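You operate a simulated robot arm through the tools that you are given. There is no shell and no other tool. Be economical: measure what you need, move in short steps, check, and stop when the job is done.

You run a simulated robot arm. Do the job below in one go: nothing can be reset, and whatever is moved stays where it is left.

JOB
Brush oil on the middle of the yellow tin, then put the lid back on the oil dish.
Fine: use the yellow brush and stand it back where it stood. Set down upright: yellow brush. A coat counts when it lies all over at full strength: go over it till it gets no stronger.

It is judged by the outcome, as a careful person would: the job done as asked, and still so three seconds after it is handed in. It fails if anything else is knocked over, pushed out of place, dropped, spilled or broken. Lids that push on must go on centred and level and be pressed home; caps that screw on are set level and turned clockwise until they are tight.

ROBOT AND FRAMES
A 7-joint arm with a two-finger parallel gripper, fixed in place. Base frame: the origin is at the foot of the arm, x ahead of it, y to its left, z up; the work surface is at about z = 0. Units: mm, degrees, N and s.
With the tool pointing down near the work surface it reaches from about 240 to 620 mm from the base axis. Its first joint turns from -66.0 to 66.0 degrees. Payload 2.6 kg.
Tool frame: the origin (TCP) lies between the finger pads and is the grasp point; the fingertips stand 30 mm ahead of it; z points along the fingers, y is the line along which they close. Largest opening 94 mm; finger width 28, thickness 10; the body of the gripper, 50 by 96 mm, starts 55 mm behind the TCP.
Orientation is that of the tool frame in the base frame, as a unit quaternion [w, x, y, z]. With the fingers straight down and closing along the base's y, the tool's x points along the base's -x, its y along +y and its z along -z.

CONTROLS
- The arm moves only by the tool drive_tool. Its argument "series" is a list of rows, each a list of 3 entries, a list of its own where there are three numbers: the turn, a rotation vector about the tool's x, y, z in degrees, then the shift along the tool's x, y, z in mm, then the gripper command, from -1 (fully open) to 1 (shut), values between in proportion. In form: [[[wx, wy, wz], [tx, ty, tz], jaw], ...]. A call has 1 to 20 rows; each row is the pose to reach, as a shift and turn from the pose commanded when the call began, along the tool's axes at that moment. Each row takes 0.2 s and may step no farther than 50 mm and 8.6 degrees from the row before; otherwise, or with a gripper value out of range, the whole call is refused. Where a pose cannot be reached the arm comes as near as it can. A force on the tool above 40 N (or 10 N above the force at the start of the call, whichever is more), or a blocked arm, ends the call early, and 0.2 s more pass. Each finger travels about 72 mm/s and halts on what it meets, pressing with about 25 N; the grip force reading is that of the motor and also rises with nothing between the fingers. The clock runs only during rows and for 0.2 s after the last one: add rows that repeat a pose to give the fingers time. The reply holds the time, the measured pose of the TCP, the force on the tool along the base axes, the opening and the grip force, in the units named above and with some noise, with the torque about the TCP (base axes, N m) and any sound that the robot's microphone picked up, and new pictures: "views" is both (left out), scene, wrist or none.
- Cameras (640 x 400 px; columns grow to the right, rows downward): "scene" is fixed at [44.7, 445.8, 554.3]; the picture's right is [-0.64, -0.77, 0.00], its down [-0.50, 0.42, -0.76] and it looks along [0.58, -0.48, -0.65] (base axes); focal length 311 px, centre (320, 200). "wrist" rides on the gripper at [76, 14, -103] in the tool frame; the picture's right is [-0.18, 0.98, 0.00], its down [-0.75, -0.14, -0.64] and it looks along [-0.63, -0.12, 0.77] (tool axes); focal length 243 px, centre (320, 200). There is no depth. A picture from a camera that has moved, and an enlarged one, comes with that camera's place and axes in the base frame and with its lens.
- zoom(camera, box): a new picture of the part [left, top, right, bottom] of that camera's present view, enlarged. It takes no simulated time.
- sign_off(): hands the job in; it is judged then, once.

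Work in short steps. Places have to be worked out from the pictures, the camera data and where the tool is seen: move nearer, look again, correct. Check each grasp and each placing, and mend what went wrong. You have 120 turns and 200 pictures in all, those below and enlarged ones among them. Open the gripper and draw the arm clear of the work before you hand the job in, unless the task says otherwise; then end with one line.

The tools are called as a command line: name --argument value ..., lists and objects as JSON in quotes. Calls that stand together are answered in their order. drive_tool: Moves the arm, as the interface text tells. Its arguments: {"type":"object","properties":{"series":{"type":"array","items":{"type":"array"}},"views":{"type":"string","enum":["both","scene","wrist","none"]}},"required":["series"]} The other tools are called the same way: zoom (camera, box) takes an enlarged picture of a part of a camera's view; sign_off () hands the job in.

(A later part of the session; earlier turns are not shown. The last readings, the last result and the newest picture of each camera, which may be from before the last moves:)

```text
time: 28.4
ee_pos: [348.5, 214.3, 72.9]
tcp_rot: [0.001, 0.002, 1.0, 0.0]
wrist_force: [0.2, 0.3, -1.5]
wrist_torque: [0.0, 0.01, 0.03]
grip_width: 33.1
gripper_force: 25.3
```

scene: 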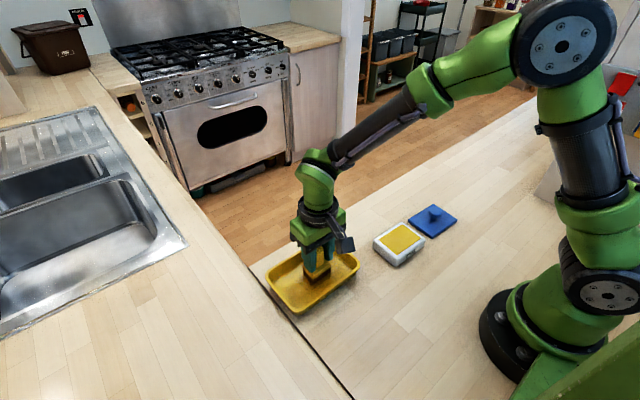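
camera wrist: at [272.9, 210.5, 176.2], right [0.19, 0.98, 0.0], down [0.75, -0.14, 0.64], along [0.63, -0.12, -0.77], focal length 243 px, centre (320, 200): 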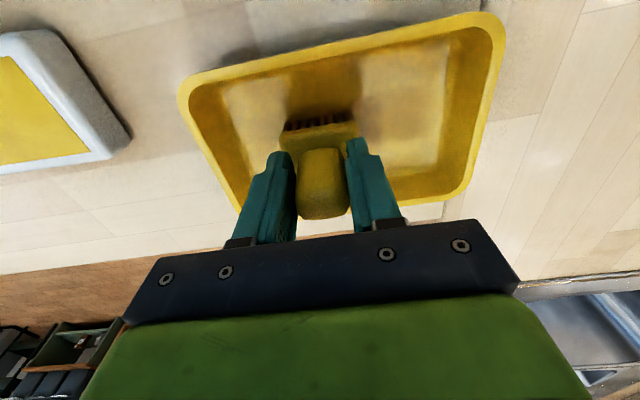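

Now I'll lift and pull back so I can see the coat.

drive_tool --series '[[[0, 0, 0], [0, 0, -10], 1], [[0, 0, 0], [0, 0, -50], 1], [[0, 0, 0], [0, -40, -60], 1], [[0, 0, 0], [0, -80, -60], 1], [[0, 0, 0], [0, -80, -60], 1]]'

zoom --camera "scene" --box '[240, 190, 400, 320]'

zoom --camera "wrist" --box '[280, 0, 560, 175]'

```text
time: 29.6
ee_pos: [352.2, 133.7, 134.0]
tcp_rot: [0.001, 0.001, 1.0, 0.001]
wrist_force: [0.6, -1.4, -0.2]
wrist_torque: [0.01, 0.05, -0.02]
grip_width: 33.3
gripper_force: 25.0
camera wrist: at [275.2, 147.2, 236.9], right [0.19, 0.98, 0.0], down [0.75, -0.14, 0.64], along [0.63, -0.12, -0.77], focal length 243 px, centre (320, 200)
```

scene: 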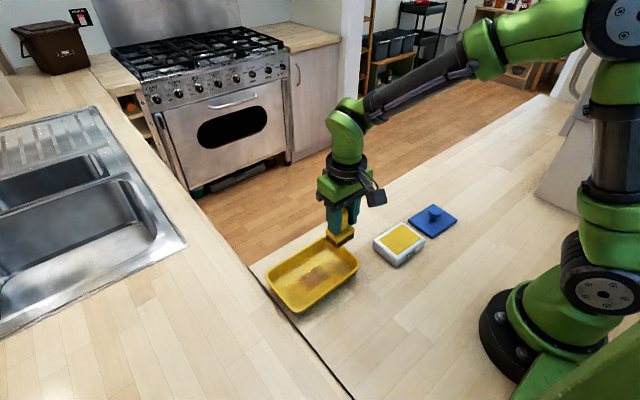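
wrist: 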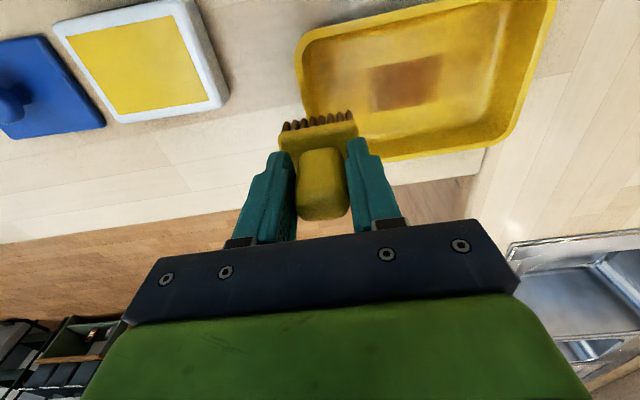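

```text
3.08 times, centred on (320, 255) of scene
camera zoom: at [44.7, 445.8, 554.3], right [-0.64, -0.77, 0.0], down [-0.5, 0.42, -0.76], along [0.58, -0.48, -0.65], focal length 958 px, centre (320, 31)
```

zoom: 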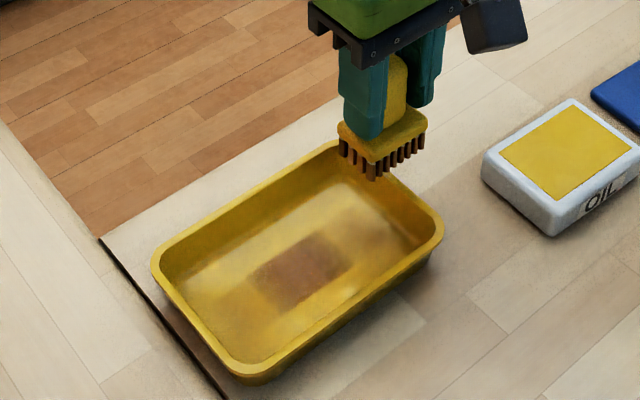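

```text
2.29 times, centred on (420, 88) of wrist
camera zoom: at [275.2, 147.2, 236.9], right [0.19, 0.98, 0.0], down [0.75, -0.14, 0.64], along [0.63, -0.12, -0.77], focal length 555 px, centre (91, 457)
```

zoom: 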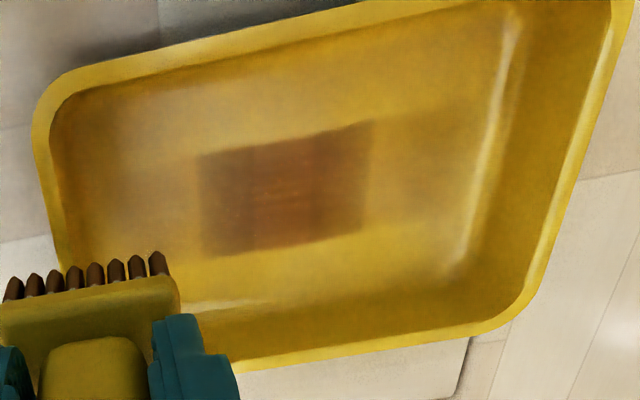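

The coat shows as a clear patch about 38×63 mm centred near (349.5, 209.5), still uneven. I'll go back and do more passes over it with light contact.

drive_tool --series '[[[0, 0, 0], [0, 40, 0], 1], [[0, 0, 0], [0, 78, 0], 1], [[0, 0, 0], [0, 78, 45], 1], [[0, 0, 0], [0, 78, 58], 1], [[0, 0, 0], [0, 78, 60.5], 1], [[0, 0, 0], [0, 78, 60.5], 1]]' --views "none"

```text
time: 31.0
ee_pos: [349.4, 209.7, 71.1]
tcp_rot: [0.001, 0.001, 1.0, 0.002]
wrist_force: [0.0, 0.1, 3.5]
wrist_torque: [-0.04, -0.05, -0.01]
grip_width: 33.4
gripper_force: 25.4
```

drive_tool --series '[[[0, 0, 0], [0, 0, 0.6], 1], [[0, 0, 0], [4, -8, 0.6], 1], [[0, 0, 0], [4, -18, 0.6], 1], [[0, 0, 0], [-4, -18, 0.6], 1], [[0, 0, 0], [-4, -8, 0.6], 1], [[0, 0, 0], [-4, 2, 0.6], 1], [[0, 0, 0], [-4, 12, 0.6], 1], [[0, 0, 0], [-4, 20, 0.6], 1], [[0, 0, 0], [4, 20, 0.6], 1], [[0, 0, 0], [4, 12, 0.6], 1], [[0, 0, 0], [4, 2, 0.6], 1], [[0, 0, 0], [4, -8, 0.6], 1], [[0, 0, 0], [4, -18, 0.6], 1], [[0, 0, 0], [-4, -18, 0.6], 1], [[0, 0, 0], [-4, -8, 0.6], 1], [[0, 0, 0], [-4, 2, 0.6], 1], [[0, 0, 0], [-4, 12, 0.6], 1], [[0, 0, 0], [-4, 20, 0.6], 1], [[0, 0, 0], [4, 20, 0.6], 1], [[0, 0, 0], [0, 20, 0.6], 1]]' --views "none"

drive_tool --series '[[[0, 0, 0], [0, 0, -10], 1], [[0, 0, 0], [0, 0, -50], 1], [[0, 0, 0], [0, -48, -60], 1], [[0, 0, 0], [0, -97, -60], 1], [[0, 0, 0], [0, -97, -60], 1]]' --views "none"

zoom --camera "scene" --box '[240, 190, 400, 320]'

zoom --camera "wrist" --box '[280, 0, 560, 175]'

```text
time: 35.2
ee_pos: [348.3, 232.2, 71.1]
tcp_rot: [0.0, 0.003, 1.0, 0.0]
wrist_force: [-0.6, 1.3, 0.2]
wrist_torque: [0.1, 0.01, 0.04]
grip_width: 33.2
gripper_force: 24.5
```

```text
time: 36.4
ee_pos: [348.2, 134.0, 133.4]
tcp_rot: [0.001, 0.002, 1.0, 0.0]
wrist_force: [0.5, 0.1, -0.2]
wrist_torque: [0.0, -0.01, -0.01]
grip_width: 33.7
gripper_force: 24.3
```

```text
3.08 times, centred on (320, 255) of scene
camera zoom: at [44.7, 445.8, 554.3], right [-0.64, -0.77, 0.0], down [-0.5, 0.42, -0.76], along [0.58, -0.48, -0.65], focal length 958 px, centre (320, 31)
```

zoom: 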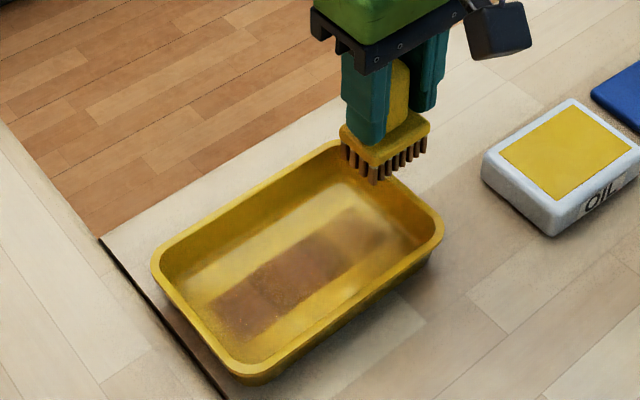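

```text
2.29 times, centred on (420, 88) of wrist
camera zoom: at [271.5, 148.3, 235.8], right [0.19, 0.98, 0.0], down [0.75, -0.14, 0.64], along [0.63, -0.12, -0.77], focal length 555 px, centre (91, 457)
```

zoom: 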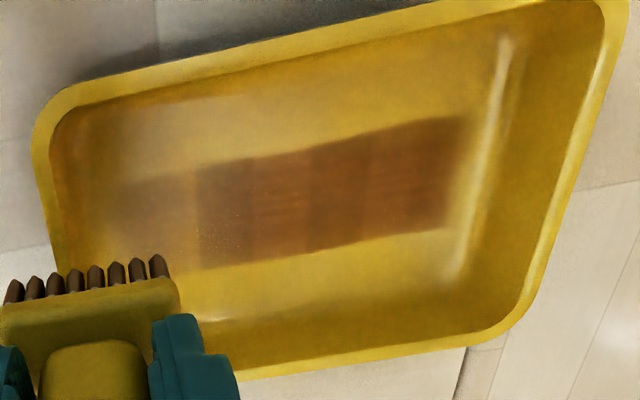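

The coat grew along the tin and is still uneven. I'll zoom in to see how it's structured.

zoom --camera "scene" --box '[265, 232, 365, 315]'

zoom --camera "wrist" --box '[320, 30, 500, 140]'

```text
4.82 times, centred on (315, 274) of scene
camera zoom: at [44.7, 445.8, 554.3], right [-0.64, -0.77, 0.0], down [-0.5, 0.42, -0.76], along [0.58, -0.48, -0.65], focal length 1500 px, centre (344, -154)
```

zoom: 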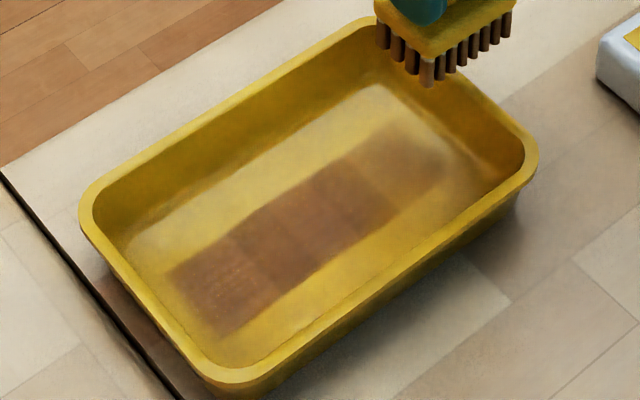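

```text
3.56 times, centred on (410, 85) of wrist
camera zoom: at [271.5, 148.3, 235.8], right [0.19, 0.98, 0.0], down [0.75, -0.14, 0.64], along [0.63, -0.12, -0.77], focal length 863 px, centre (0, 609)
```

zoom: 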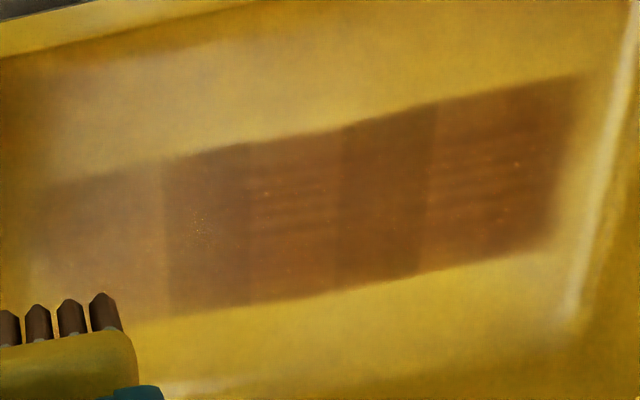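

The coat lies in a strip about 40 mm wide (x 330–370) and 127 mm long (y 147–274), clipped sharply at its sides, and its strength is uneven. I'll reload the brush at the dish, then work the whole strip evenly.

drive_tool --series '[[[0, 0, 0], [15, -32, 0], 1], [[0, 0, 0], [30, -64, 0], 1], [[0, 0, 0], [45, -96, 0], 1], [[0, 0, 0], [58, -126.5, 0], 1], [[0, 0, 0], [58, -126.5, 25], 1], [[0, 0, 0], [58, -126.5, 34], 1], [[0, 0, 0], [58, -126.5, 36], 1], [[0, 0, 0], [58, -126.5, 37], 1]]'

zoom --camera "scene" --box '[340, 170, 460, 280]'

```text
time: 38.2
ee_pos: [291.9, 6.5, 95.7]
tcp_rot: [0.003, 0.002, 1.0, 0.0]
wrist_force: [-3.0, -3.6, 24.7]
wrist_torque: [-0.04, -0.4, -0.11]
grip_width: 33.2
gripper_force: 25.1
camera wrist: at [214.8, 20.0, 197.8], right [0.19, 0.98, 0.0], down [0.75, -0.14, 0.65], along [0.64, -0.12, -0.76], focal length 243 px, centre (320, 200)
```

scene: 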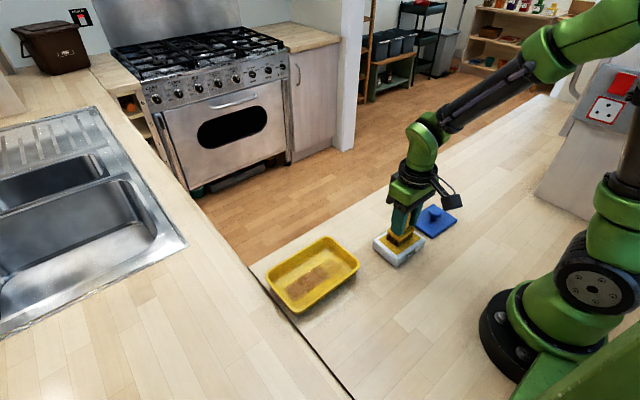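
wrist: 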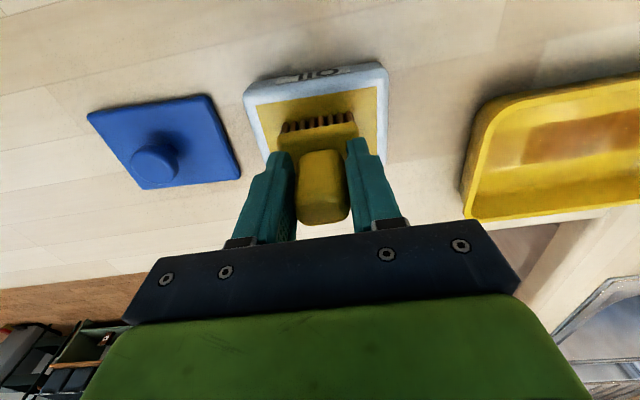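

```text
3.64 times, centred on (400, 225) of scene
camera zoom: at [44.6, 445.8, 554.3], right [-0.64, -0.77, 0.0], down [-0.5, 0.42, -0.76], along [0.58, -0.48, -0.65], focal length 1132 px, centre (29, 109)
```

zoom: 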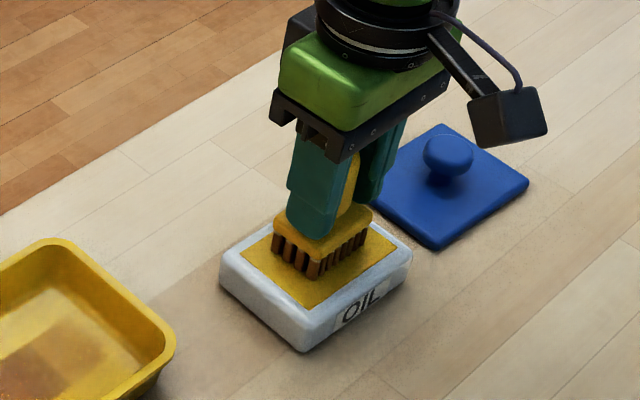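

Loaded again. Lift, pause, and carry it to the near end of the strip at about (349.5, 172).

drive_tool --series '[[[0, 0, 0], [0, 0, -4], 1], [[0, 0, 0], [0, 0, -15], 1], [[0, 0, 0], [0, 0, -15], 1], [[0, 0, 0], [0, 0, -15], 1], [[0, 0, 0], [0, 0, -40], 1], [[0, 0, 0], [-15, 41, -40], 1], [[0, 0, 0], [-30, 82, -40], 1], [[0, 0, 0], [-45, 123, -40], 1], [[0, 0, 0], [-58.5, 165, -40], 1], [[0, 0, 0], [-58.5, 165, 0], 1], [[0, 0, 0], [-58.5, 165, 22], 1], [[0, 0, 0], [-58.5, 165, 25], 1], [[0, 0, 0], [-58.5, 165, 25], 1]]' --views "none"

```text
time: 41.0
ee_pos: [351.1, 171.6, 70.5]
tcp_rot: [0.001, 0.002, 1.0, 0.0]
wrist_force: [0.5, 0.1, -0.6]
wrist_torque: [0.02, 0.0, 0.01]
grip_width: 33.3
gripper_force: 24.6
```

drive_tool --series '[[[0, 0, 0], [0, 0, 1], 1], [[0, 0, 0], [0, 0, 1], 1]]' --views "none"

```text
time: 41.6
ee_pos: [349.7, 170.9, 68.8]
tcp_rot: [0.001, 0.002, 1.0, 0.0]
wrist_force: [0.2, -0.2, -1.0]
wrist_torque: [0.0, 0.01, 0.02]
grip_width: 33.7
gripper_force: 25.2
```

drive_tool --series '[[[0, 0, 0], [0, 0, 1], 1], [[0, 0, 0], [0, 0, 1], 1]]' --views "none"

```text
time: 42.2
ee_pos: [349.7, 171.8, 68.9]
tcp_rot: [0.002, 0.001, 1.0, 0.001]
wrist_force: [-3.4, -2.8, 13.9]
wrist_torque: [-0.09, -0.08, -0.07]
grip_width: 33.3
gripper_force: 25.0
```

Contact at 14 N. Long strokes along the strip, out and back with small x offsets.

drive_tool --series '[[[0, 0, 0], [4, 0, 0], 1], [[0, 0, 0], [4, 10, 0], 1], [[0, 0, 0], [4, 20, 0], 1], [[0, 0, 0], [4, 30, 0], 1], [[0, 0, 0], [4, 40, 0], 1], [[0, 0, 0], [4, 50, 0], 1], [[0, 0, 0], [4, 60, 0], 1], [[0, 0, 0], [4, 70, 0], 1], [[0, 0, 0], [4, 78, 0], 1], [[0, 0, 0], [-4, 78, 0], 1], [[0, 0, 0], [-4, 70, 0], 1], [[0, 0, 0], [-4, 60, 0], 1], [[0, 0, 0], [-4, 50, 0], 1], [[0, 0, 0], [-4, 40, 0], 1], [[0, 0, 0], [-4, 30, 0], 1], [[0, 0, 0], [-4, 20, 0], 1], [[0, 0, 0], [-4, 10, 0], 1], [[0, 0, 0], [-4, 0, 0], 1], [[0, 0, 0], [0, 0, 0], 1]]' --views "none"

drive_tool --series '[[[0, 0, 0], [0, 0, -10], 1], [[0, 0, 0], [0, 0, -50], 1], [[0, 0, 0], [0, -40, -60], 1], [[0, 0, 0], [0, -40, -60], 1]]' --views "none"

zoom --camera "scene" --box '[265, 232, 365, 315]'

zoom --camera "wrist" --box '[320, 30, 500, 140]'

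```text
time: 46.2
ee_pos: [350.9, 170.2, 67.3]
tcp_rot: [0.003, 0.002, 1.0, 0.001]
wrist_force: [6.2, 2.1, 16.7]
wrist_torque: [-0.03, -0.65, 0.07]
grip_width: 33.2
gripper_force: 24.7
```

```text
time: 47.2
ee_pos: [351.3, 130.4, 128.1]
tcp_rot: [0.0, 0.001, 1.0, 0.0]
wrist_force: [0.1, 0.7, 0.0]
wrist_torque: [-0.01, -0.01, 0.06]
grip_width: 33.1
gripper_force: 25.3
```

```text
4.82 times, centred on (315, 274) of scene
camera zoom: at [44.7, 445.8, 554.3], right [-0.64, -0.77, 0.0], down [-0.5, 0.42, -0.76], along [0.58, -0.48, -0.65], focal length 1500 px, centre (344, -154)
```

zoom: 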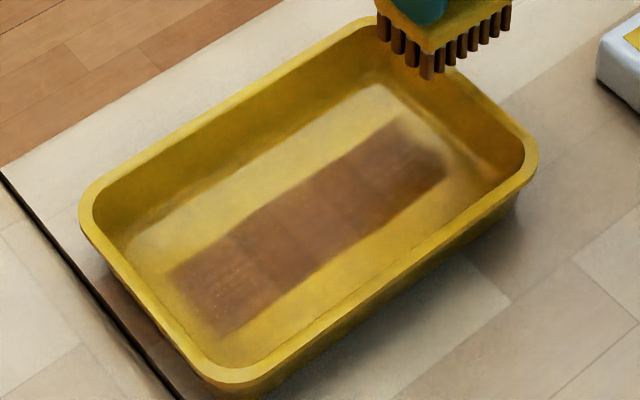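

```text
3.56 times, centred on (410, 85) of wrist
camera zoom: at [274.6, 145.0, 231.3], right [0.19, 0.98, 0.0], down [0.75, -0.14, 0.64], along [0.63, -0.12, -0.77], focal length 863 px, centre (0, 609)
```

zoom: 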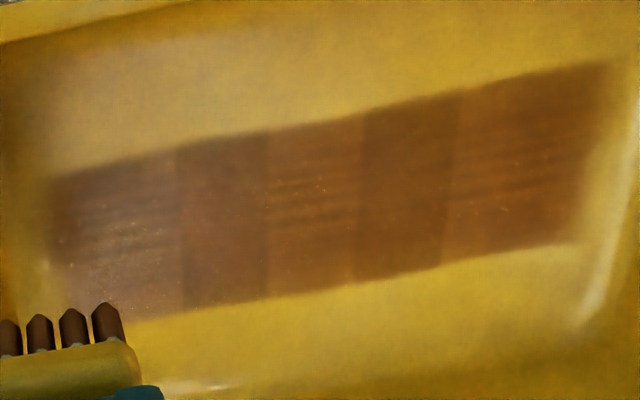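

All three sections now look about equally strong, with darker bands only where they overlap. I'll do one more full pass to see whether it gets any stronger.

drive_tool --series '[[[0, 0, 0], [0, 41, 0], 1], [[0, 0, 0], [0, 41, 45], 1], [[0, 0, 0], [0, 41, 59], 1], [[0, 0, 0], [0, 41, 61], 1], [[0, 0, 0], [0, 41, 61], 1]]' --views "none"

```text
time: 48.4
ee_pos: [351.7, 171.9, 67.7]
tcp_rot: [0.002, 0.002, 1.0, 0.001]
wrist_force: [-0.8, -2.3, 11.7]
wrist_torque: [-0.11, -0.18, -0.07]
grip_width: 33.3
gripper_force: 25.4
```

drive_tool --series '[[[0, 0, 0], [4, 0, 0], 1], [[0, 0, 0], [4, 10, 0], 1], [[0, 0, 0], [4, 20, 0], 1], [[0, 0, 0], [4, 30, 0], 1], [[0, 0, 0], [4, 40, 0], 1], [[0, 0, 0], [4, 50, 0], 1], [[0, 0, 0], [4, 60, 0], 1], [[0, 0, 0], [4, 70, 0], 1], [[0, 0, 0], [4, 78, 0], 1], [[0, 0, 0], [-4, 78, 0], 1], [[0, 0, 0], [-4, 70, 0], 1], [[0, 0, 0], [-4, 60, 0], 1], [[0, 0, 0], [-4, 50, 0], 1], [[0, 0, 0], [-4, 40, 0], 1], [[0, 0, 0], [-4, 30, 0], 1], [[0, 0, 0], [-4, 20, 0], 1], [[0, 0, 0], [-4, 10, 0], 1], [[0, 0, 0], [-4, 0, 0], 1], [[0, 0, 0], [0, 0, 0], 1]]' --views "none"

drive_tool --series '[[[0, 0, 0], [0, 0, -10], 1], [[0, 0, 0], [0, 0, -50], 1], [[0, 0, 0], [0, -40, -60], 1], [[0, 0, 0], [0, -40, -60], 1]]' --views "none"

zoom --camera "scene" --box '[265, 232, 365, 315]'

zoom --camera "wrist" --box '[320, 30, 500, 140]'

```text
time: 52.4
ee_pos: [350.2, 171.6, 67.1]
tcp_rot: [0.001, 0.001, 1.0, 0.0]
wrist_force: [3.2, -0.8, 8.3]
wrist_torque: [-0.1, -0.31, 0.02]
grip_width: 33.2
gripper_force: 24.9
```

```text
time: 53.4
ee_pos: [348.0, 135.3, 125.9]
tcp_rot: [0.0, 0.001, 1.0, 0.0]
wrist_force: [0.2, 0.5, -0.8]
wrist_torque: [-0.03, -0.02, 0.0]
grip_width: 33.2
gripper_force: 24.7
```

```text
4.82 times, centred on (315, 274) of scene
camera zoom: at [44.7, 445.8, 554.3], right [-0.64, -0.77, 0.0], down [-0.5, 0.42, -0.76], along [0.58, -0.48, -0.65], focal length 1500 px, centre (344, -154)
```

zoom: 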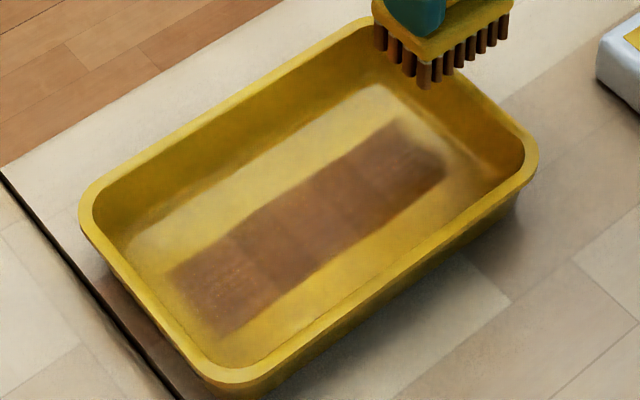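

```text
3.56 times, centred on (410, 85) of wrist
camera zoom: at [272.1, 148.6, 229.6], right [0.19, 0.98, 0.0], down [0.75, -0.14, 0.64], along [0.63, -0.12, -0.77], focal length 863 px, centre (0, 609)
```

zoom: 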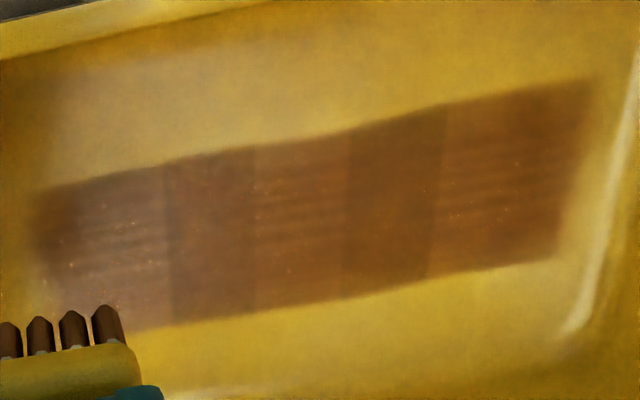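

No further change, so the coat is at full strength. Next I'll carry the brush back over its home spot (410, 30.3) with the +5.5° turn and check before lowering.

drive_tool --series '[[[0, 0, -1], [-20, -33, 0], 1], [[0, 0, -3], [-40, -67, 0], 1], [[0, 0, -5.5], [-59.5, -101, 0], 1], [[0, 0, -5.5], [-59.5, -101, 20], 1], [[0, 0, -5.5], [-59.5, -101, 45], 1], [[0, 0, -5.5], [-59.5, -101, 45], 1]]'

zoom --camera "scene" --box '[310, 150, 410, 240]'

zoom --camera "wrist" --box '[220, 100, 420, 250]'

```text
time: 54.8
ee_pos: [409.8, 32.6, 81.6]
tcp_rot: [0.002, -0.046, 0.999, 0.0]
wrist_force: [-0.4, 0.3, -0.1]
wrist_torque: [-0.02, -0.02, -0.02]
grip_width: 33.1
gripper_force: 25.1
camera wrist: at [332.0, 38.7, 185.1], right [0.09, 1.0, 0.0], down [0.76, -0.07, 0.64], along [0.64, -0.06, -0.77], focal length 243 px, centre (320, 200)
```

scene: 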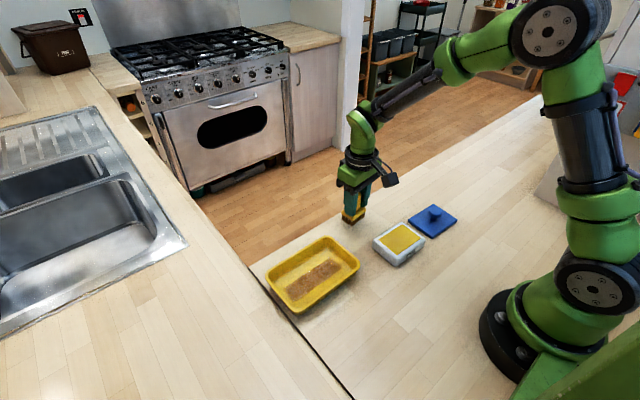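
wrist: 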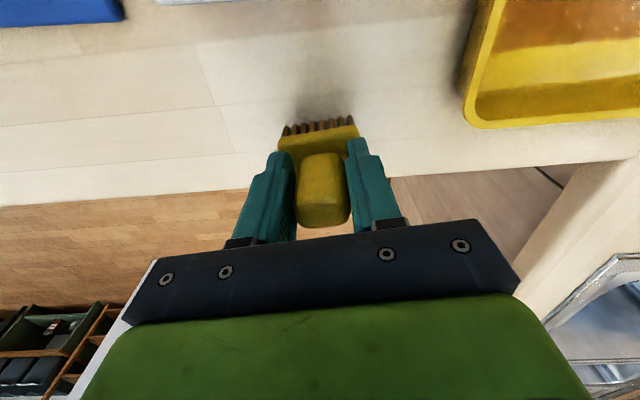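

```text
4.44 times, centred on (360, 195) of scene
camera zoom: at [44.7, 445.8, 554.3], right [-0.64, -0.77, 0.0], down [-0.5, 0.42, -0.76], along [0.58, -0.48, -0.65], focal length 1383 px, centre (142, 222)
```

zoom: 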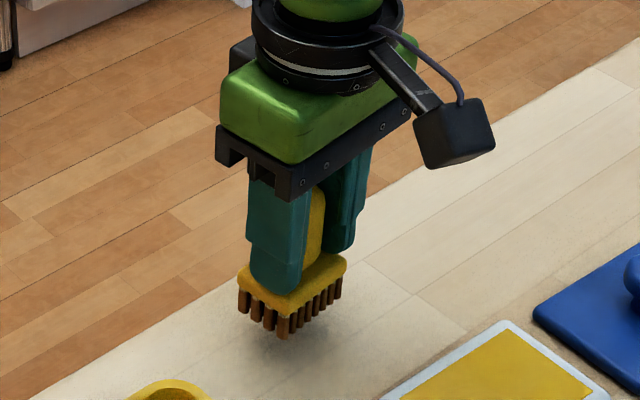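

```text
2.67 times, centred on (320, 175) of wrist
camera zoom: at [332.0, 38.7, 185.1], right [0.09, 1.0, 0.0], down [0.76, -0.07, 0.64], along [0.64, -0.06, -0.77], focal length 647 px, centre (320, 267)
```

zoom: 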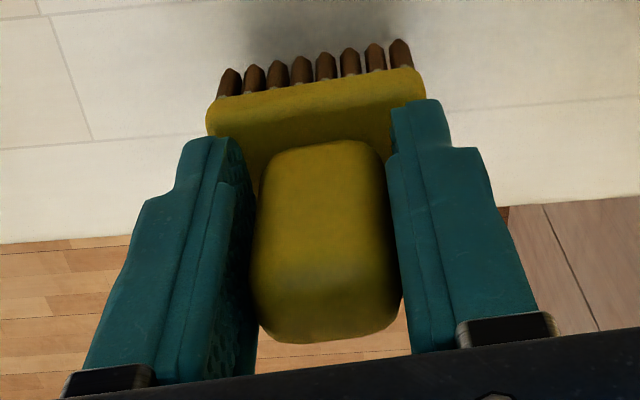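

Readings and gripper position suggest I'm about 1.8 mm too far in +y. I'll correct that and lower to near the surface.

drive_tool --series '[[[0, 0, 0], [0, -1.8, 5], 1], [[0, 0, 0], [0, -1.8, 11], 1], [[0, 0, 0], [0, -1.8, 14], 1], [[0, 0, 0], [0, -1.8, 14], 1]]' --views "none"

zoom --camera "scene" --box '[310, 150, 410, 240]'

```text
time: 55.8
ee_pos: [408.7, 31.5, 66.9]
tcp_rot: [0.0, -0.047, 0.999, 0.0]
wrist_force: [-0.5, 0.2, -0.9]
wrist_torque: [0.03, 0.01, 0.02]
grip_width: 33.5
gripper_force: 25.5
```

```text
4.44 times, centred on (360, 195) of scene
camera zoom: at [44.7, 445.8, 554.3], right [-0.64, -0.77, 0.0], down [-0.5, 0.42, -0.76], along [0.58, -0.48, -0.65], focal length 1383 px, centre (142, 222)
```

zoom: 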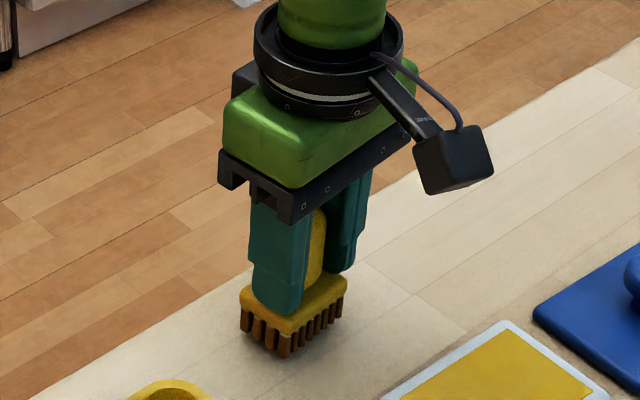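

The brush now overlays its original picture position almost exactly and is a little above the counter. I'll ease it down to touch.

drive_tool --series '[[[0, 0, 0], [0, 0, 1], 1], [[0, 0, 0], [0, 0, 2], 1], [[0, 0, 0], [0, 0, 2], 1]]' --views "none"

```text
time: 56.6
ee_pos: [408.5, 30.9, 65.5]
tcp_rot: [0.001, -0.047, 0.999, 0.0]
wrist_force: [0.2, -0.8, -0.2]
wrist_torque: [0.02, 0.01, -0.03]
grip_width: 33.4
gripper_force: 24.7
```

drive_tool --series '[[[0, 0, 0], [0, 0, 1], 1], [[0, 0, 0], [0, 0, 1], 1]]' --views "none"

zoom --camera "scene" --box '[310, 150, 410, 240]'

```text
time: 57.2
ee_pos: [408.8, 29.2, 64.4]
tcp_rot: [0.0, -0.046, 0.999, 0.0]
wrist_force: [0.2, 0.2, -0.2]
wrist_torque: [0.0, 0.02, -0.01]
grip_width: 33.4
gripper_force: 24.9
```

```text
4.44 times, centred on (360, 195) of scene
camera zoom: at [44.7, 445.8, 554.3], right [-0.64, -0.77, 0.0], down [-0.5, 0.42, -0.76], along [0.58, -0.48, -0.65], focal length 1383 px, centre (142, 222)
```

zoom: 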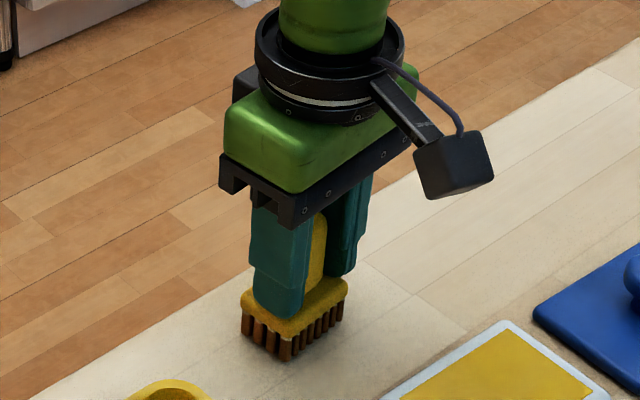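

drive_tool --series '[[[0, 0, 0], [0, 0, 0.7], 1], [[0, 0, 0], [0, 0, 1.4], 1], [[0, 0, 0], [0, 0, 1.4], 1]]' --views "none"

```text
time: 58.0
ee_pos: [408.1, 30.1, 63.2]
tcp_rot: [0.0, -0.046, 0.999, 0.0]
wrist_force: [1.6, 0.2, 2.4]
wrist_torque: [0.02, -0.16, 0.02]
grip_width: 33.4
gripper_force: 24.6
```

Light contact. I'll open the fingers gently and rise straight up.

drive_tool --series '[[[0, 0, 0], [0, 0, 0.2], 0.2], [[0, 0, 0], [0, 0, 0], 0.0], [[0, 0, 0], [0, 0, 0], -0.3], [[0, 0, 0], [0, 0, 0], -0.3], [[0, 0, 0], [0, 0, -25], -0.3], [[0, 0, 0], [0, 0, -60], -0.3], [[0, 0, 0], [0, 0, -100], -0.3], [[0, 0, 0], [0, 0, -100], -0.3]]'

zoom --camera "scene" --box '[310, 150, 410, 240]'

zoom --camera "scene" --box '[250, 180, 450, 320]'

```text
time: 59.8
ee_pos: [411.7, 29.9, 162.8]
tcp_rot: [0.001, -0.047, 0.999, 0.001]
wrist_force: [0.4, -0.2, -0.2]
wrist_torque: [-0.04, -0.03, 0.01]
grip_width: 61.2
gripper_force: 0.1
camera wrist: at [333.3, 36.6, 266.9], right [0.09, 1.0, 0.0], down [0.76, -0.07, 0.64], along [0.64, -0.06, -0.77], focal length 243 px, centre (320, 200)
```

scene: 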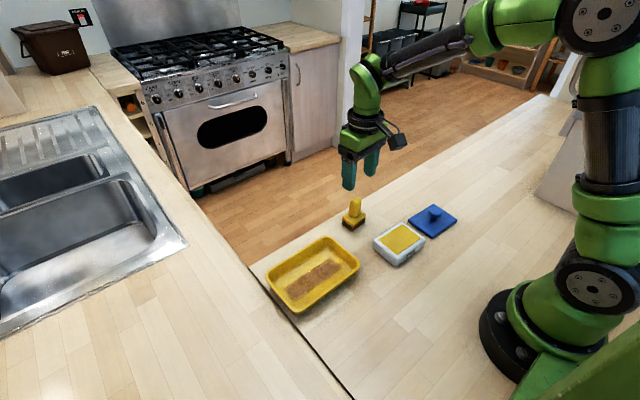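
wrist: 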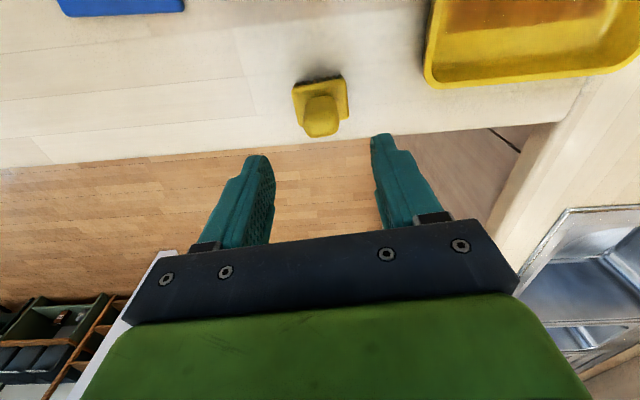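

```text
4.44 times, centred on (360, 195) of scene
camera zoom: at [44.7, 445.8, 554.3], right [-0.64, -0.77, 0.0], down [-0.5, 0.42, -0.76], along [0.58, -0.48, -0.65], focal length 1383 px, centre (142, 222)
```

zoom: 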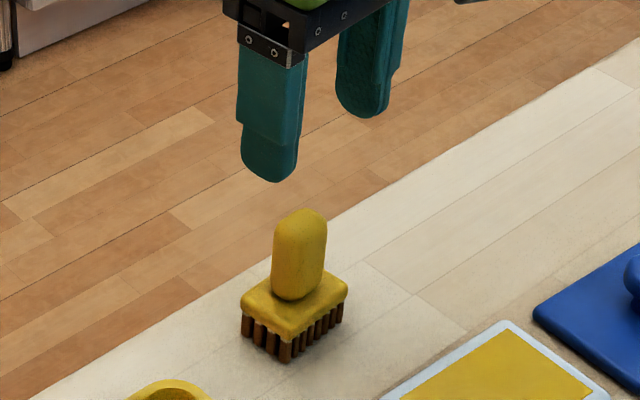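

```text
2.86 times, centred on (350, 250) of scene
camera zoom: at [44.7, 445.8, 554.3], right [-0.64, -0.77, 0.0], down [-0.5, 0.42, -0.76], along [0.58, -0.48, -0.65], focal length 889 px, centre (234, 57)
```

zoom: 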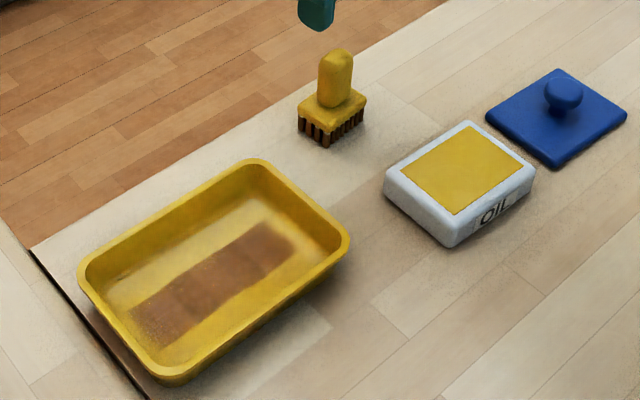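

Brush is standing upright at home, and the tin and dish haven't moved. Next I'll go to hover over the lid with the tool square again.

drive_tool --series '[[[0, 0, 1], [27.6, -28.6, 0], -0.2], [[0, 0, 2], [55.2, -57.2, 0], -0.2], [[0, 0, 3], [82.8, -85.8, 0], -0.2], [[0, 0, 4.5], [110.4, -114.3, 0], -0.2], [[0, 0, 5.5], [138, -142.9, 0], -0.2], [[0, 0, 5.5], [138, -142.9, 0], -0.2]]' --views "wrist"

zoom --camera "wrist" --box '[220, 20, 420, 170]'

```text
time: 61.2
ee_pos: [285.2, -124.6, 162.5]
tcp_rot: [0.0, 0.002, 1.0, 0.0]
wrist_force: [0.1, -0.2, 0.0]
wrist_torque: [0.02, 0.02, 0.02]
grip_width: 56.7
gripper_force: 0.1
camera wrist: at [208.1, -111.1, 265.0], right [0.19, 0.98, 0.0], down [0.75, -0.14, 0.64], along [0.63, -0.12, -0.77], focal length 243 px, centre (320, 200)
```

wrist: 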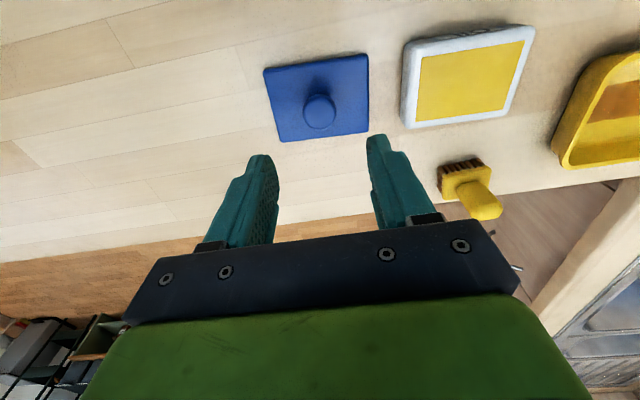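

```text
2.67 times, centred on (320, 95) of wrist
camera zoom: at [208.1, -111.1, 265.0], right [0.19, 0.98, 0.0], down [0.75, -0.14, 0.64], along [0.63, -0.12, -0.77], focal length 647 px, centre (320, 480)
```

zoom: 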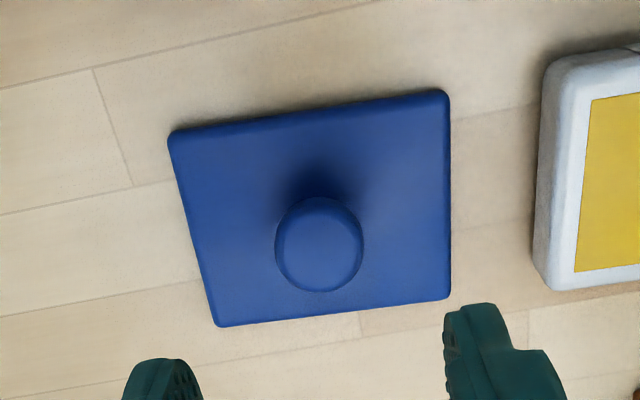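

The view nearly matches the one after release; I'm about 1.5 mm too far back in x. I'll correct that, descend, and close on the knob at the same height as before.

drive_tool --series '[[[0, 0, 0], [-1.5, 0, 40], -0.2], [[0, 0, 0], [-1.5, 0, 80], -0.2], [[0, 0, 0], [-1.5, 0, 101], -0.2], [[0, 0, 0], [-1.5, 0, 101], -0.2]]' --views "wrist"

```text
time: 62.2
ee_pos: [288.1, -125.9, 63.8]
tcp_rot: [0.002, 0.001, 1.0, 0.0]
wrist_force: [-0.3, 0.7, -0.5]
wrist_torque: [-0.03, 0.02, -0.02]
grip_width: 56.4
gripper_force: 0.1
camera wrist: at [211.4, -110.9, 166.8], right [0.19, 0.98, 0.0], down [0.75, -0.14, 0.64], along [0.63, -0.12, -0.77], focal length 243 px, centre (320, 200)
```

wrist: 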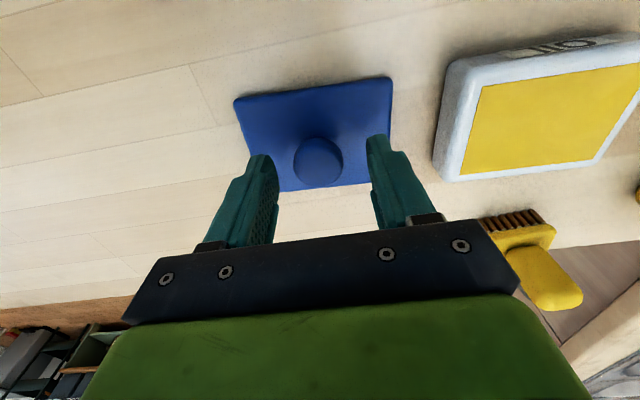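

drive_tool --series '[[[0, 0, 0], [0, -0.7, 2.5], -0.2], [[0, 0, 0], [0, -0.7, 2.5], 0.2], [[0, 0, 0], [0, -0.7, 2.5], 0.5], [[0, 0, 0], [0, -0.7, 2.5], 1], [[0, 0, 0], [0, -0.7, 2.5], 1]]' --views "wrist"

```text
time: 63.4
ee_pos: [287.9, -125.6, 60.6]
tcp_rot: [-0.001, 0.001, 1.0, 0.0]
wrist_force: [-0.3, 0.1, 0.1]
wrist_torque: [0.01, -0.02, 0.0]
grip_width: 29.1
gripper_force: 25.1
camera wrist: at [210.9, -111.3, 163.7], right [0.19, 0.98, 0.0], down [0.75, -0.14, 0.64], along [0.63, -0.12, -0.77], focal length 243 px, centre (320, 200)
```

wrist: 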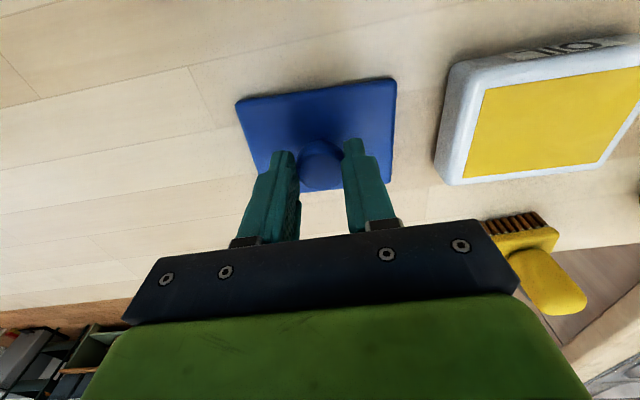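

Gripped as before. I'll lift 60 mm and carry it back over the dish (+132 mm in y).

drive_tool --series '[[[0, 0, 0], [0, 0, -5], 1], [[0, 0, 0], [0, 0, -35], 1], [[0, 0, 0], [0, 0, -60], 1], [[0, 0, 0], [0, 33, -60], 1], [[0, 0, 0], [0, 66, -60], 1], [[0, 0, 0], [0, 99, -60], 1], [[0, 0, 0], [0, 132, -60], 1], [[0, 0, 0], [0, 132, -60], 1], [[0, 0, 0], [0, 132, -42], 1], [[0, 0, 0], [0, 132, -42], 1]]'

zoom --camera "scene" --box '[340, 170, 460, 280]'

zoom --camera "wrist" --box '[220, 40, 420, 190]'

```text
time: 65.6
ee_pos: [287.9, 8.7, 101.9]
tcp_rot: [0.001, 0.001, 1.0, 0.0]
wrist_force: [-0.5, 0.5, -1.1]
wrist_torque: [-0.01, 0.02, 0.01]
grip_width: 29.1
gripper_force: 24.7
camera wrist: at [210.1, 22.3, 205.4], right [0.19, 0.98, 0.0], down [0.75, -0.14, 0.64], along [0.63, -0.12, -0.77], focal length 243 px, centre (320, 200)
```

scene: 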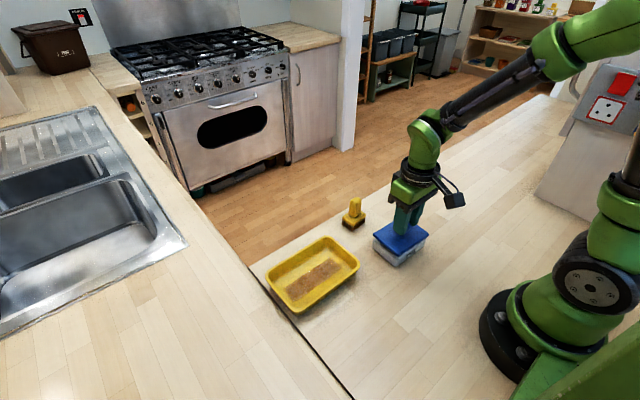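
wrist: 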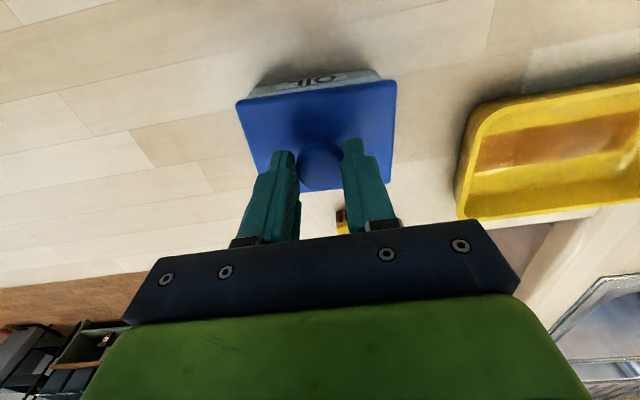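

```text
3.64 times, centred on (400, 225) of scene
camera zoom: at [44.7, 445.8, 554.3], right [-0.64, -0.77, 0.0], down [-0.5, 0.42, -0.76], along [0.58, -0.48, -0.65], focal length 1132 px, centre (29, 109)
```

zoom: 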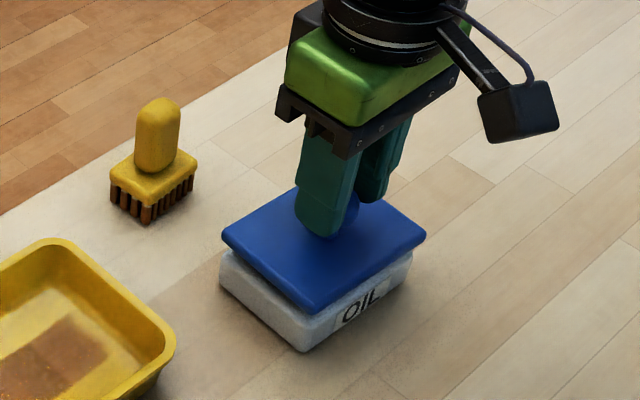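

```text
2.67 times, centred on (320, 115) of wrist
camera zoom: at [210.1, 22.3, 205.4], right [0.19, 0.98, 0.0], down [0.75, -0.14, 0.64], along [0.63, -0.12, -0.77], focal length 647 px, centre (320, 427)
```

zoom: 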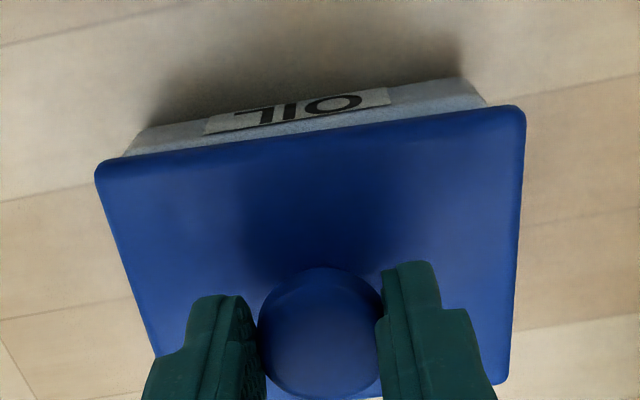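

The lid looks aligned in yaw. I'll lower to just above seated and compare it with the original seated picture.

drive_tool --series '[[[0, 0, 0], [0, 0, 5], 1], [[0, 0, 0], [0, 0, 10], 1], [[0, 0, 0], [0, 0, 10], 1]]' --views "none"

zoom --camera "scene" --box '[340, 170, 460, 280]'

zoom --camera "wrist" --box '[220, 40, 420, 190]'

```text
time: 66.4
ee_pos: [288.1, 5.7, 91.1]
tcp_rot: [0.0, 0.002, 1.0, 0.0]
wrist_force: [-0.4, 1.1, 0.0]
wrist_torque: [0.03, 0.0, 0.0]
grip_width: 29.4
gripper_force: 25.4
```

```text
3.64 times, centred on (400, 225) of scene
camera zoom: at [44.7, 445.8, 554.3], right [-0.64, -0.77, 0.0], down [-0.5, 0.42, -0.76], along [0.58, -0.48, -0.65], focal length 1132 px, centre (29, 109)
```

zoom: 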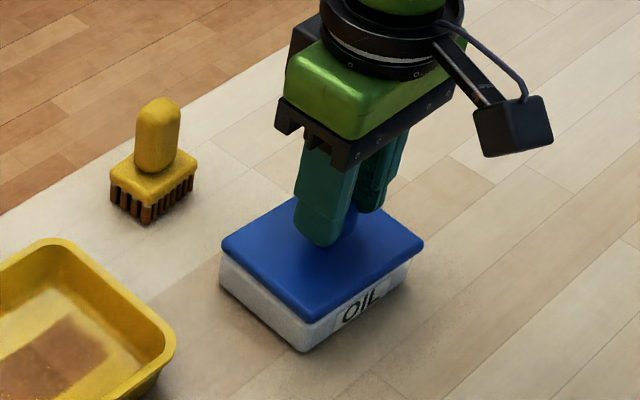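

```text
2.67 times, centred on (320, 115) of wrist
camera zoom: at [210.9, 19.7, 194.5], right [0.19, 0.98, 0.0], down [0.75, -0.14, 0.64], along [0.63, -0.12, -0.77], focal length 647 px, centre (320, 427)
```

zoom: 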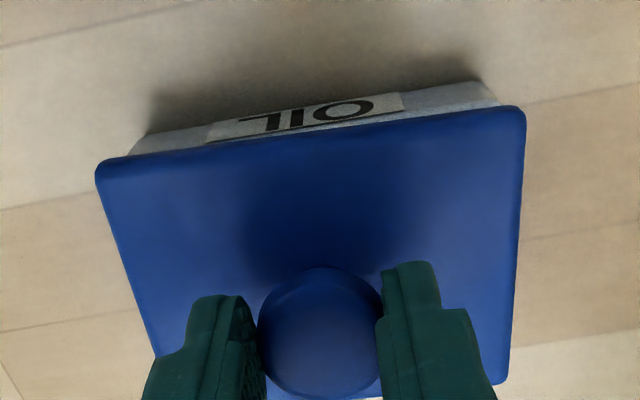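

zoom --camera "scene" --box '[250, 180, 450, 320]'

zoom --camera "scene" --box '[365, 210, 435, 275]'

```text
2.86 times, centred on (350, 250) of scene
camera zoom: at [44.7, 445.8, 554.3], right [-0.64, -0.77, 0.0], down [-0.5, 0.42, -0.76], along [0.58, -0.48, -0.65], focal length 889 px, centre (234, 57)
```

zoom: 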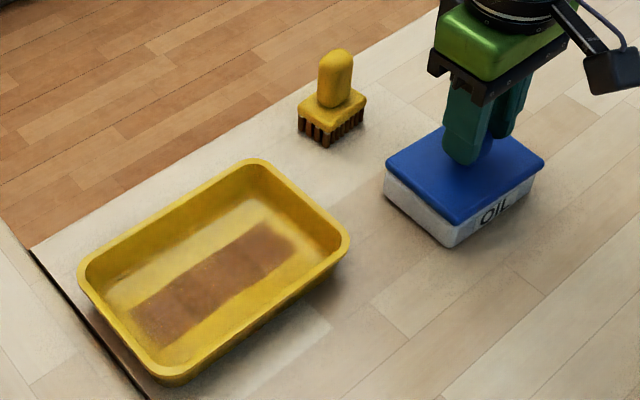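

```text
6.15 times, centred on (400, 242) of scene
camera zoom: at [44.7, 445.8, 554.3], right [-0.64, -0.77, 0.0], down [-0.5, 0.42, -0.76], along [0.58, -0.48, -0.65], focal length 1915 px, centre (-172, -62)
```

zoom: 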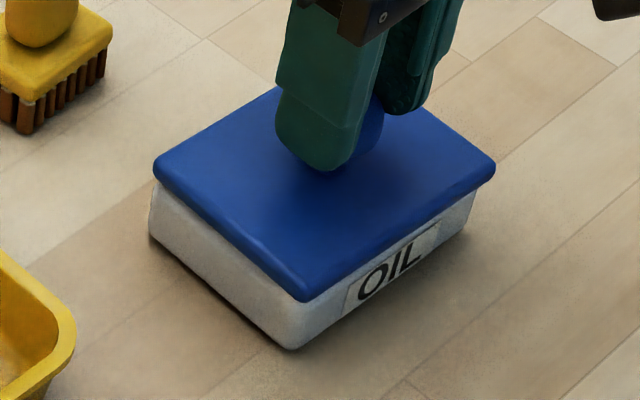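

Offsets match the original seated appearance within about half a millimetre. I'll lower gently onto the dish and watch the force.

drive_tool --series '[[[0, 0, 0], [0, 0, 1.5], 1], [[0, 0, 0], [0, 0, 3], 1], [[0, 0, 0], [0, 0, 4], 1], [[0, 0, 0], [0, 0, 5], 1], [[0, 0, 0], [0, 0, 5], 1]]' --views "none"

zoom --camera "scene" --box '[365, 210, 435, 275]'

zoom --camera "wrist" --box '[220, 40, 420, 190]'

```text
time: 67.0
ee_pos: [288.9, 6.5, 91.2]
tcp_rot: [0.003, 0.001, 1.0, 0.001]
wrist_force: [-2.5, -0.2, 5.7]
wrist_torque: [-0.02, 0.01, 0.08]
grip_width: 29.1
gripper_force: 25.0
heard: snap
stopped in row 2: the force on the tool passed its limit at 44 N (the readings are from after the stop); the commanded pose is now the measured one
```

```text
6.15 times, centred on (400, 242) of scene
camera zoom: at [44.7, 445.8, 554.3], right [-0.64, -0.77, 0.0], down [-0.5, 0.42, -0.76], along [0.58, -0.48, -0.65], focal length 1915 px, centre (-172, -62)
```

zoom: 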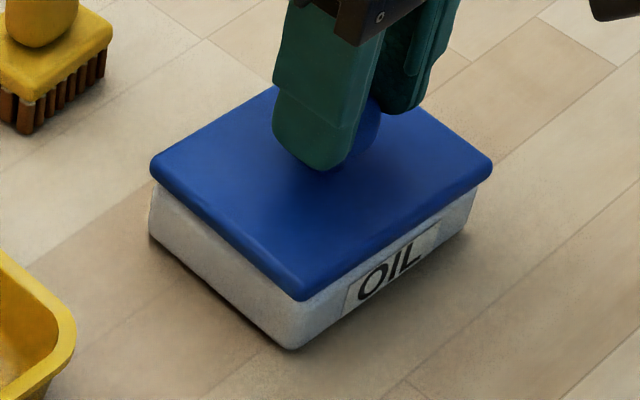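

```text
2.67 times, centred on (320, 115) of wrist
camera zoom: at [211.4, 20.2, 194.2], right [0.19, 0.98, 0.0], down [0.75, -0.15, 0.65], along [0.63, -0.12, -0.76], focal length 647 px, centre (320, 427)
```

zoom: 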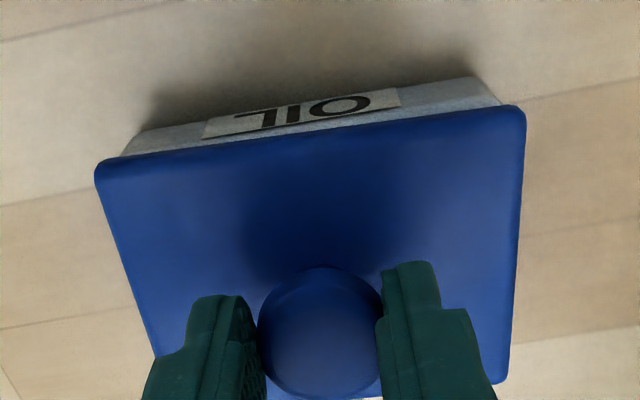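

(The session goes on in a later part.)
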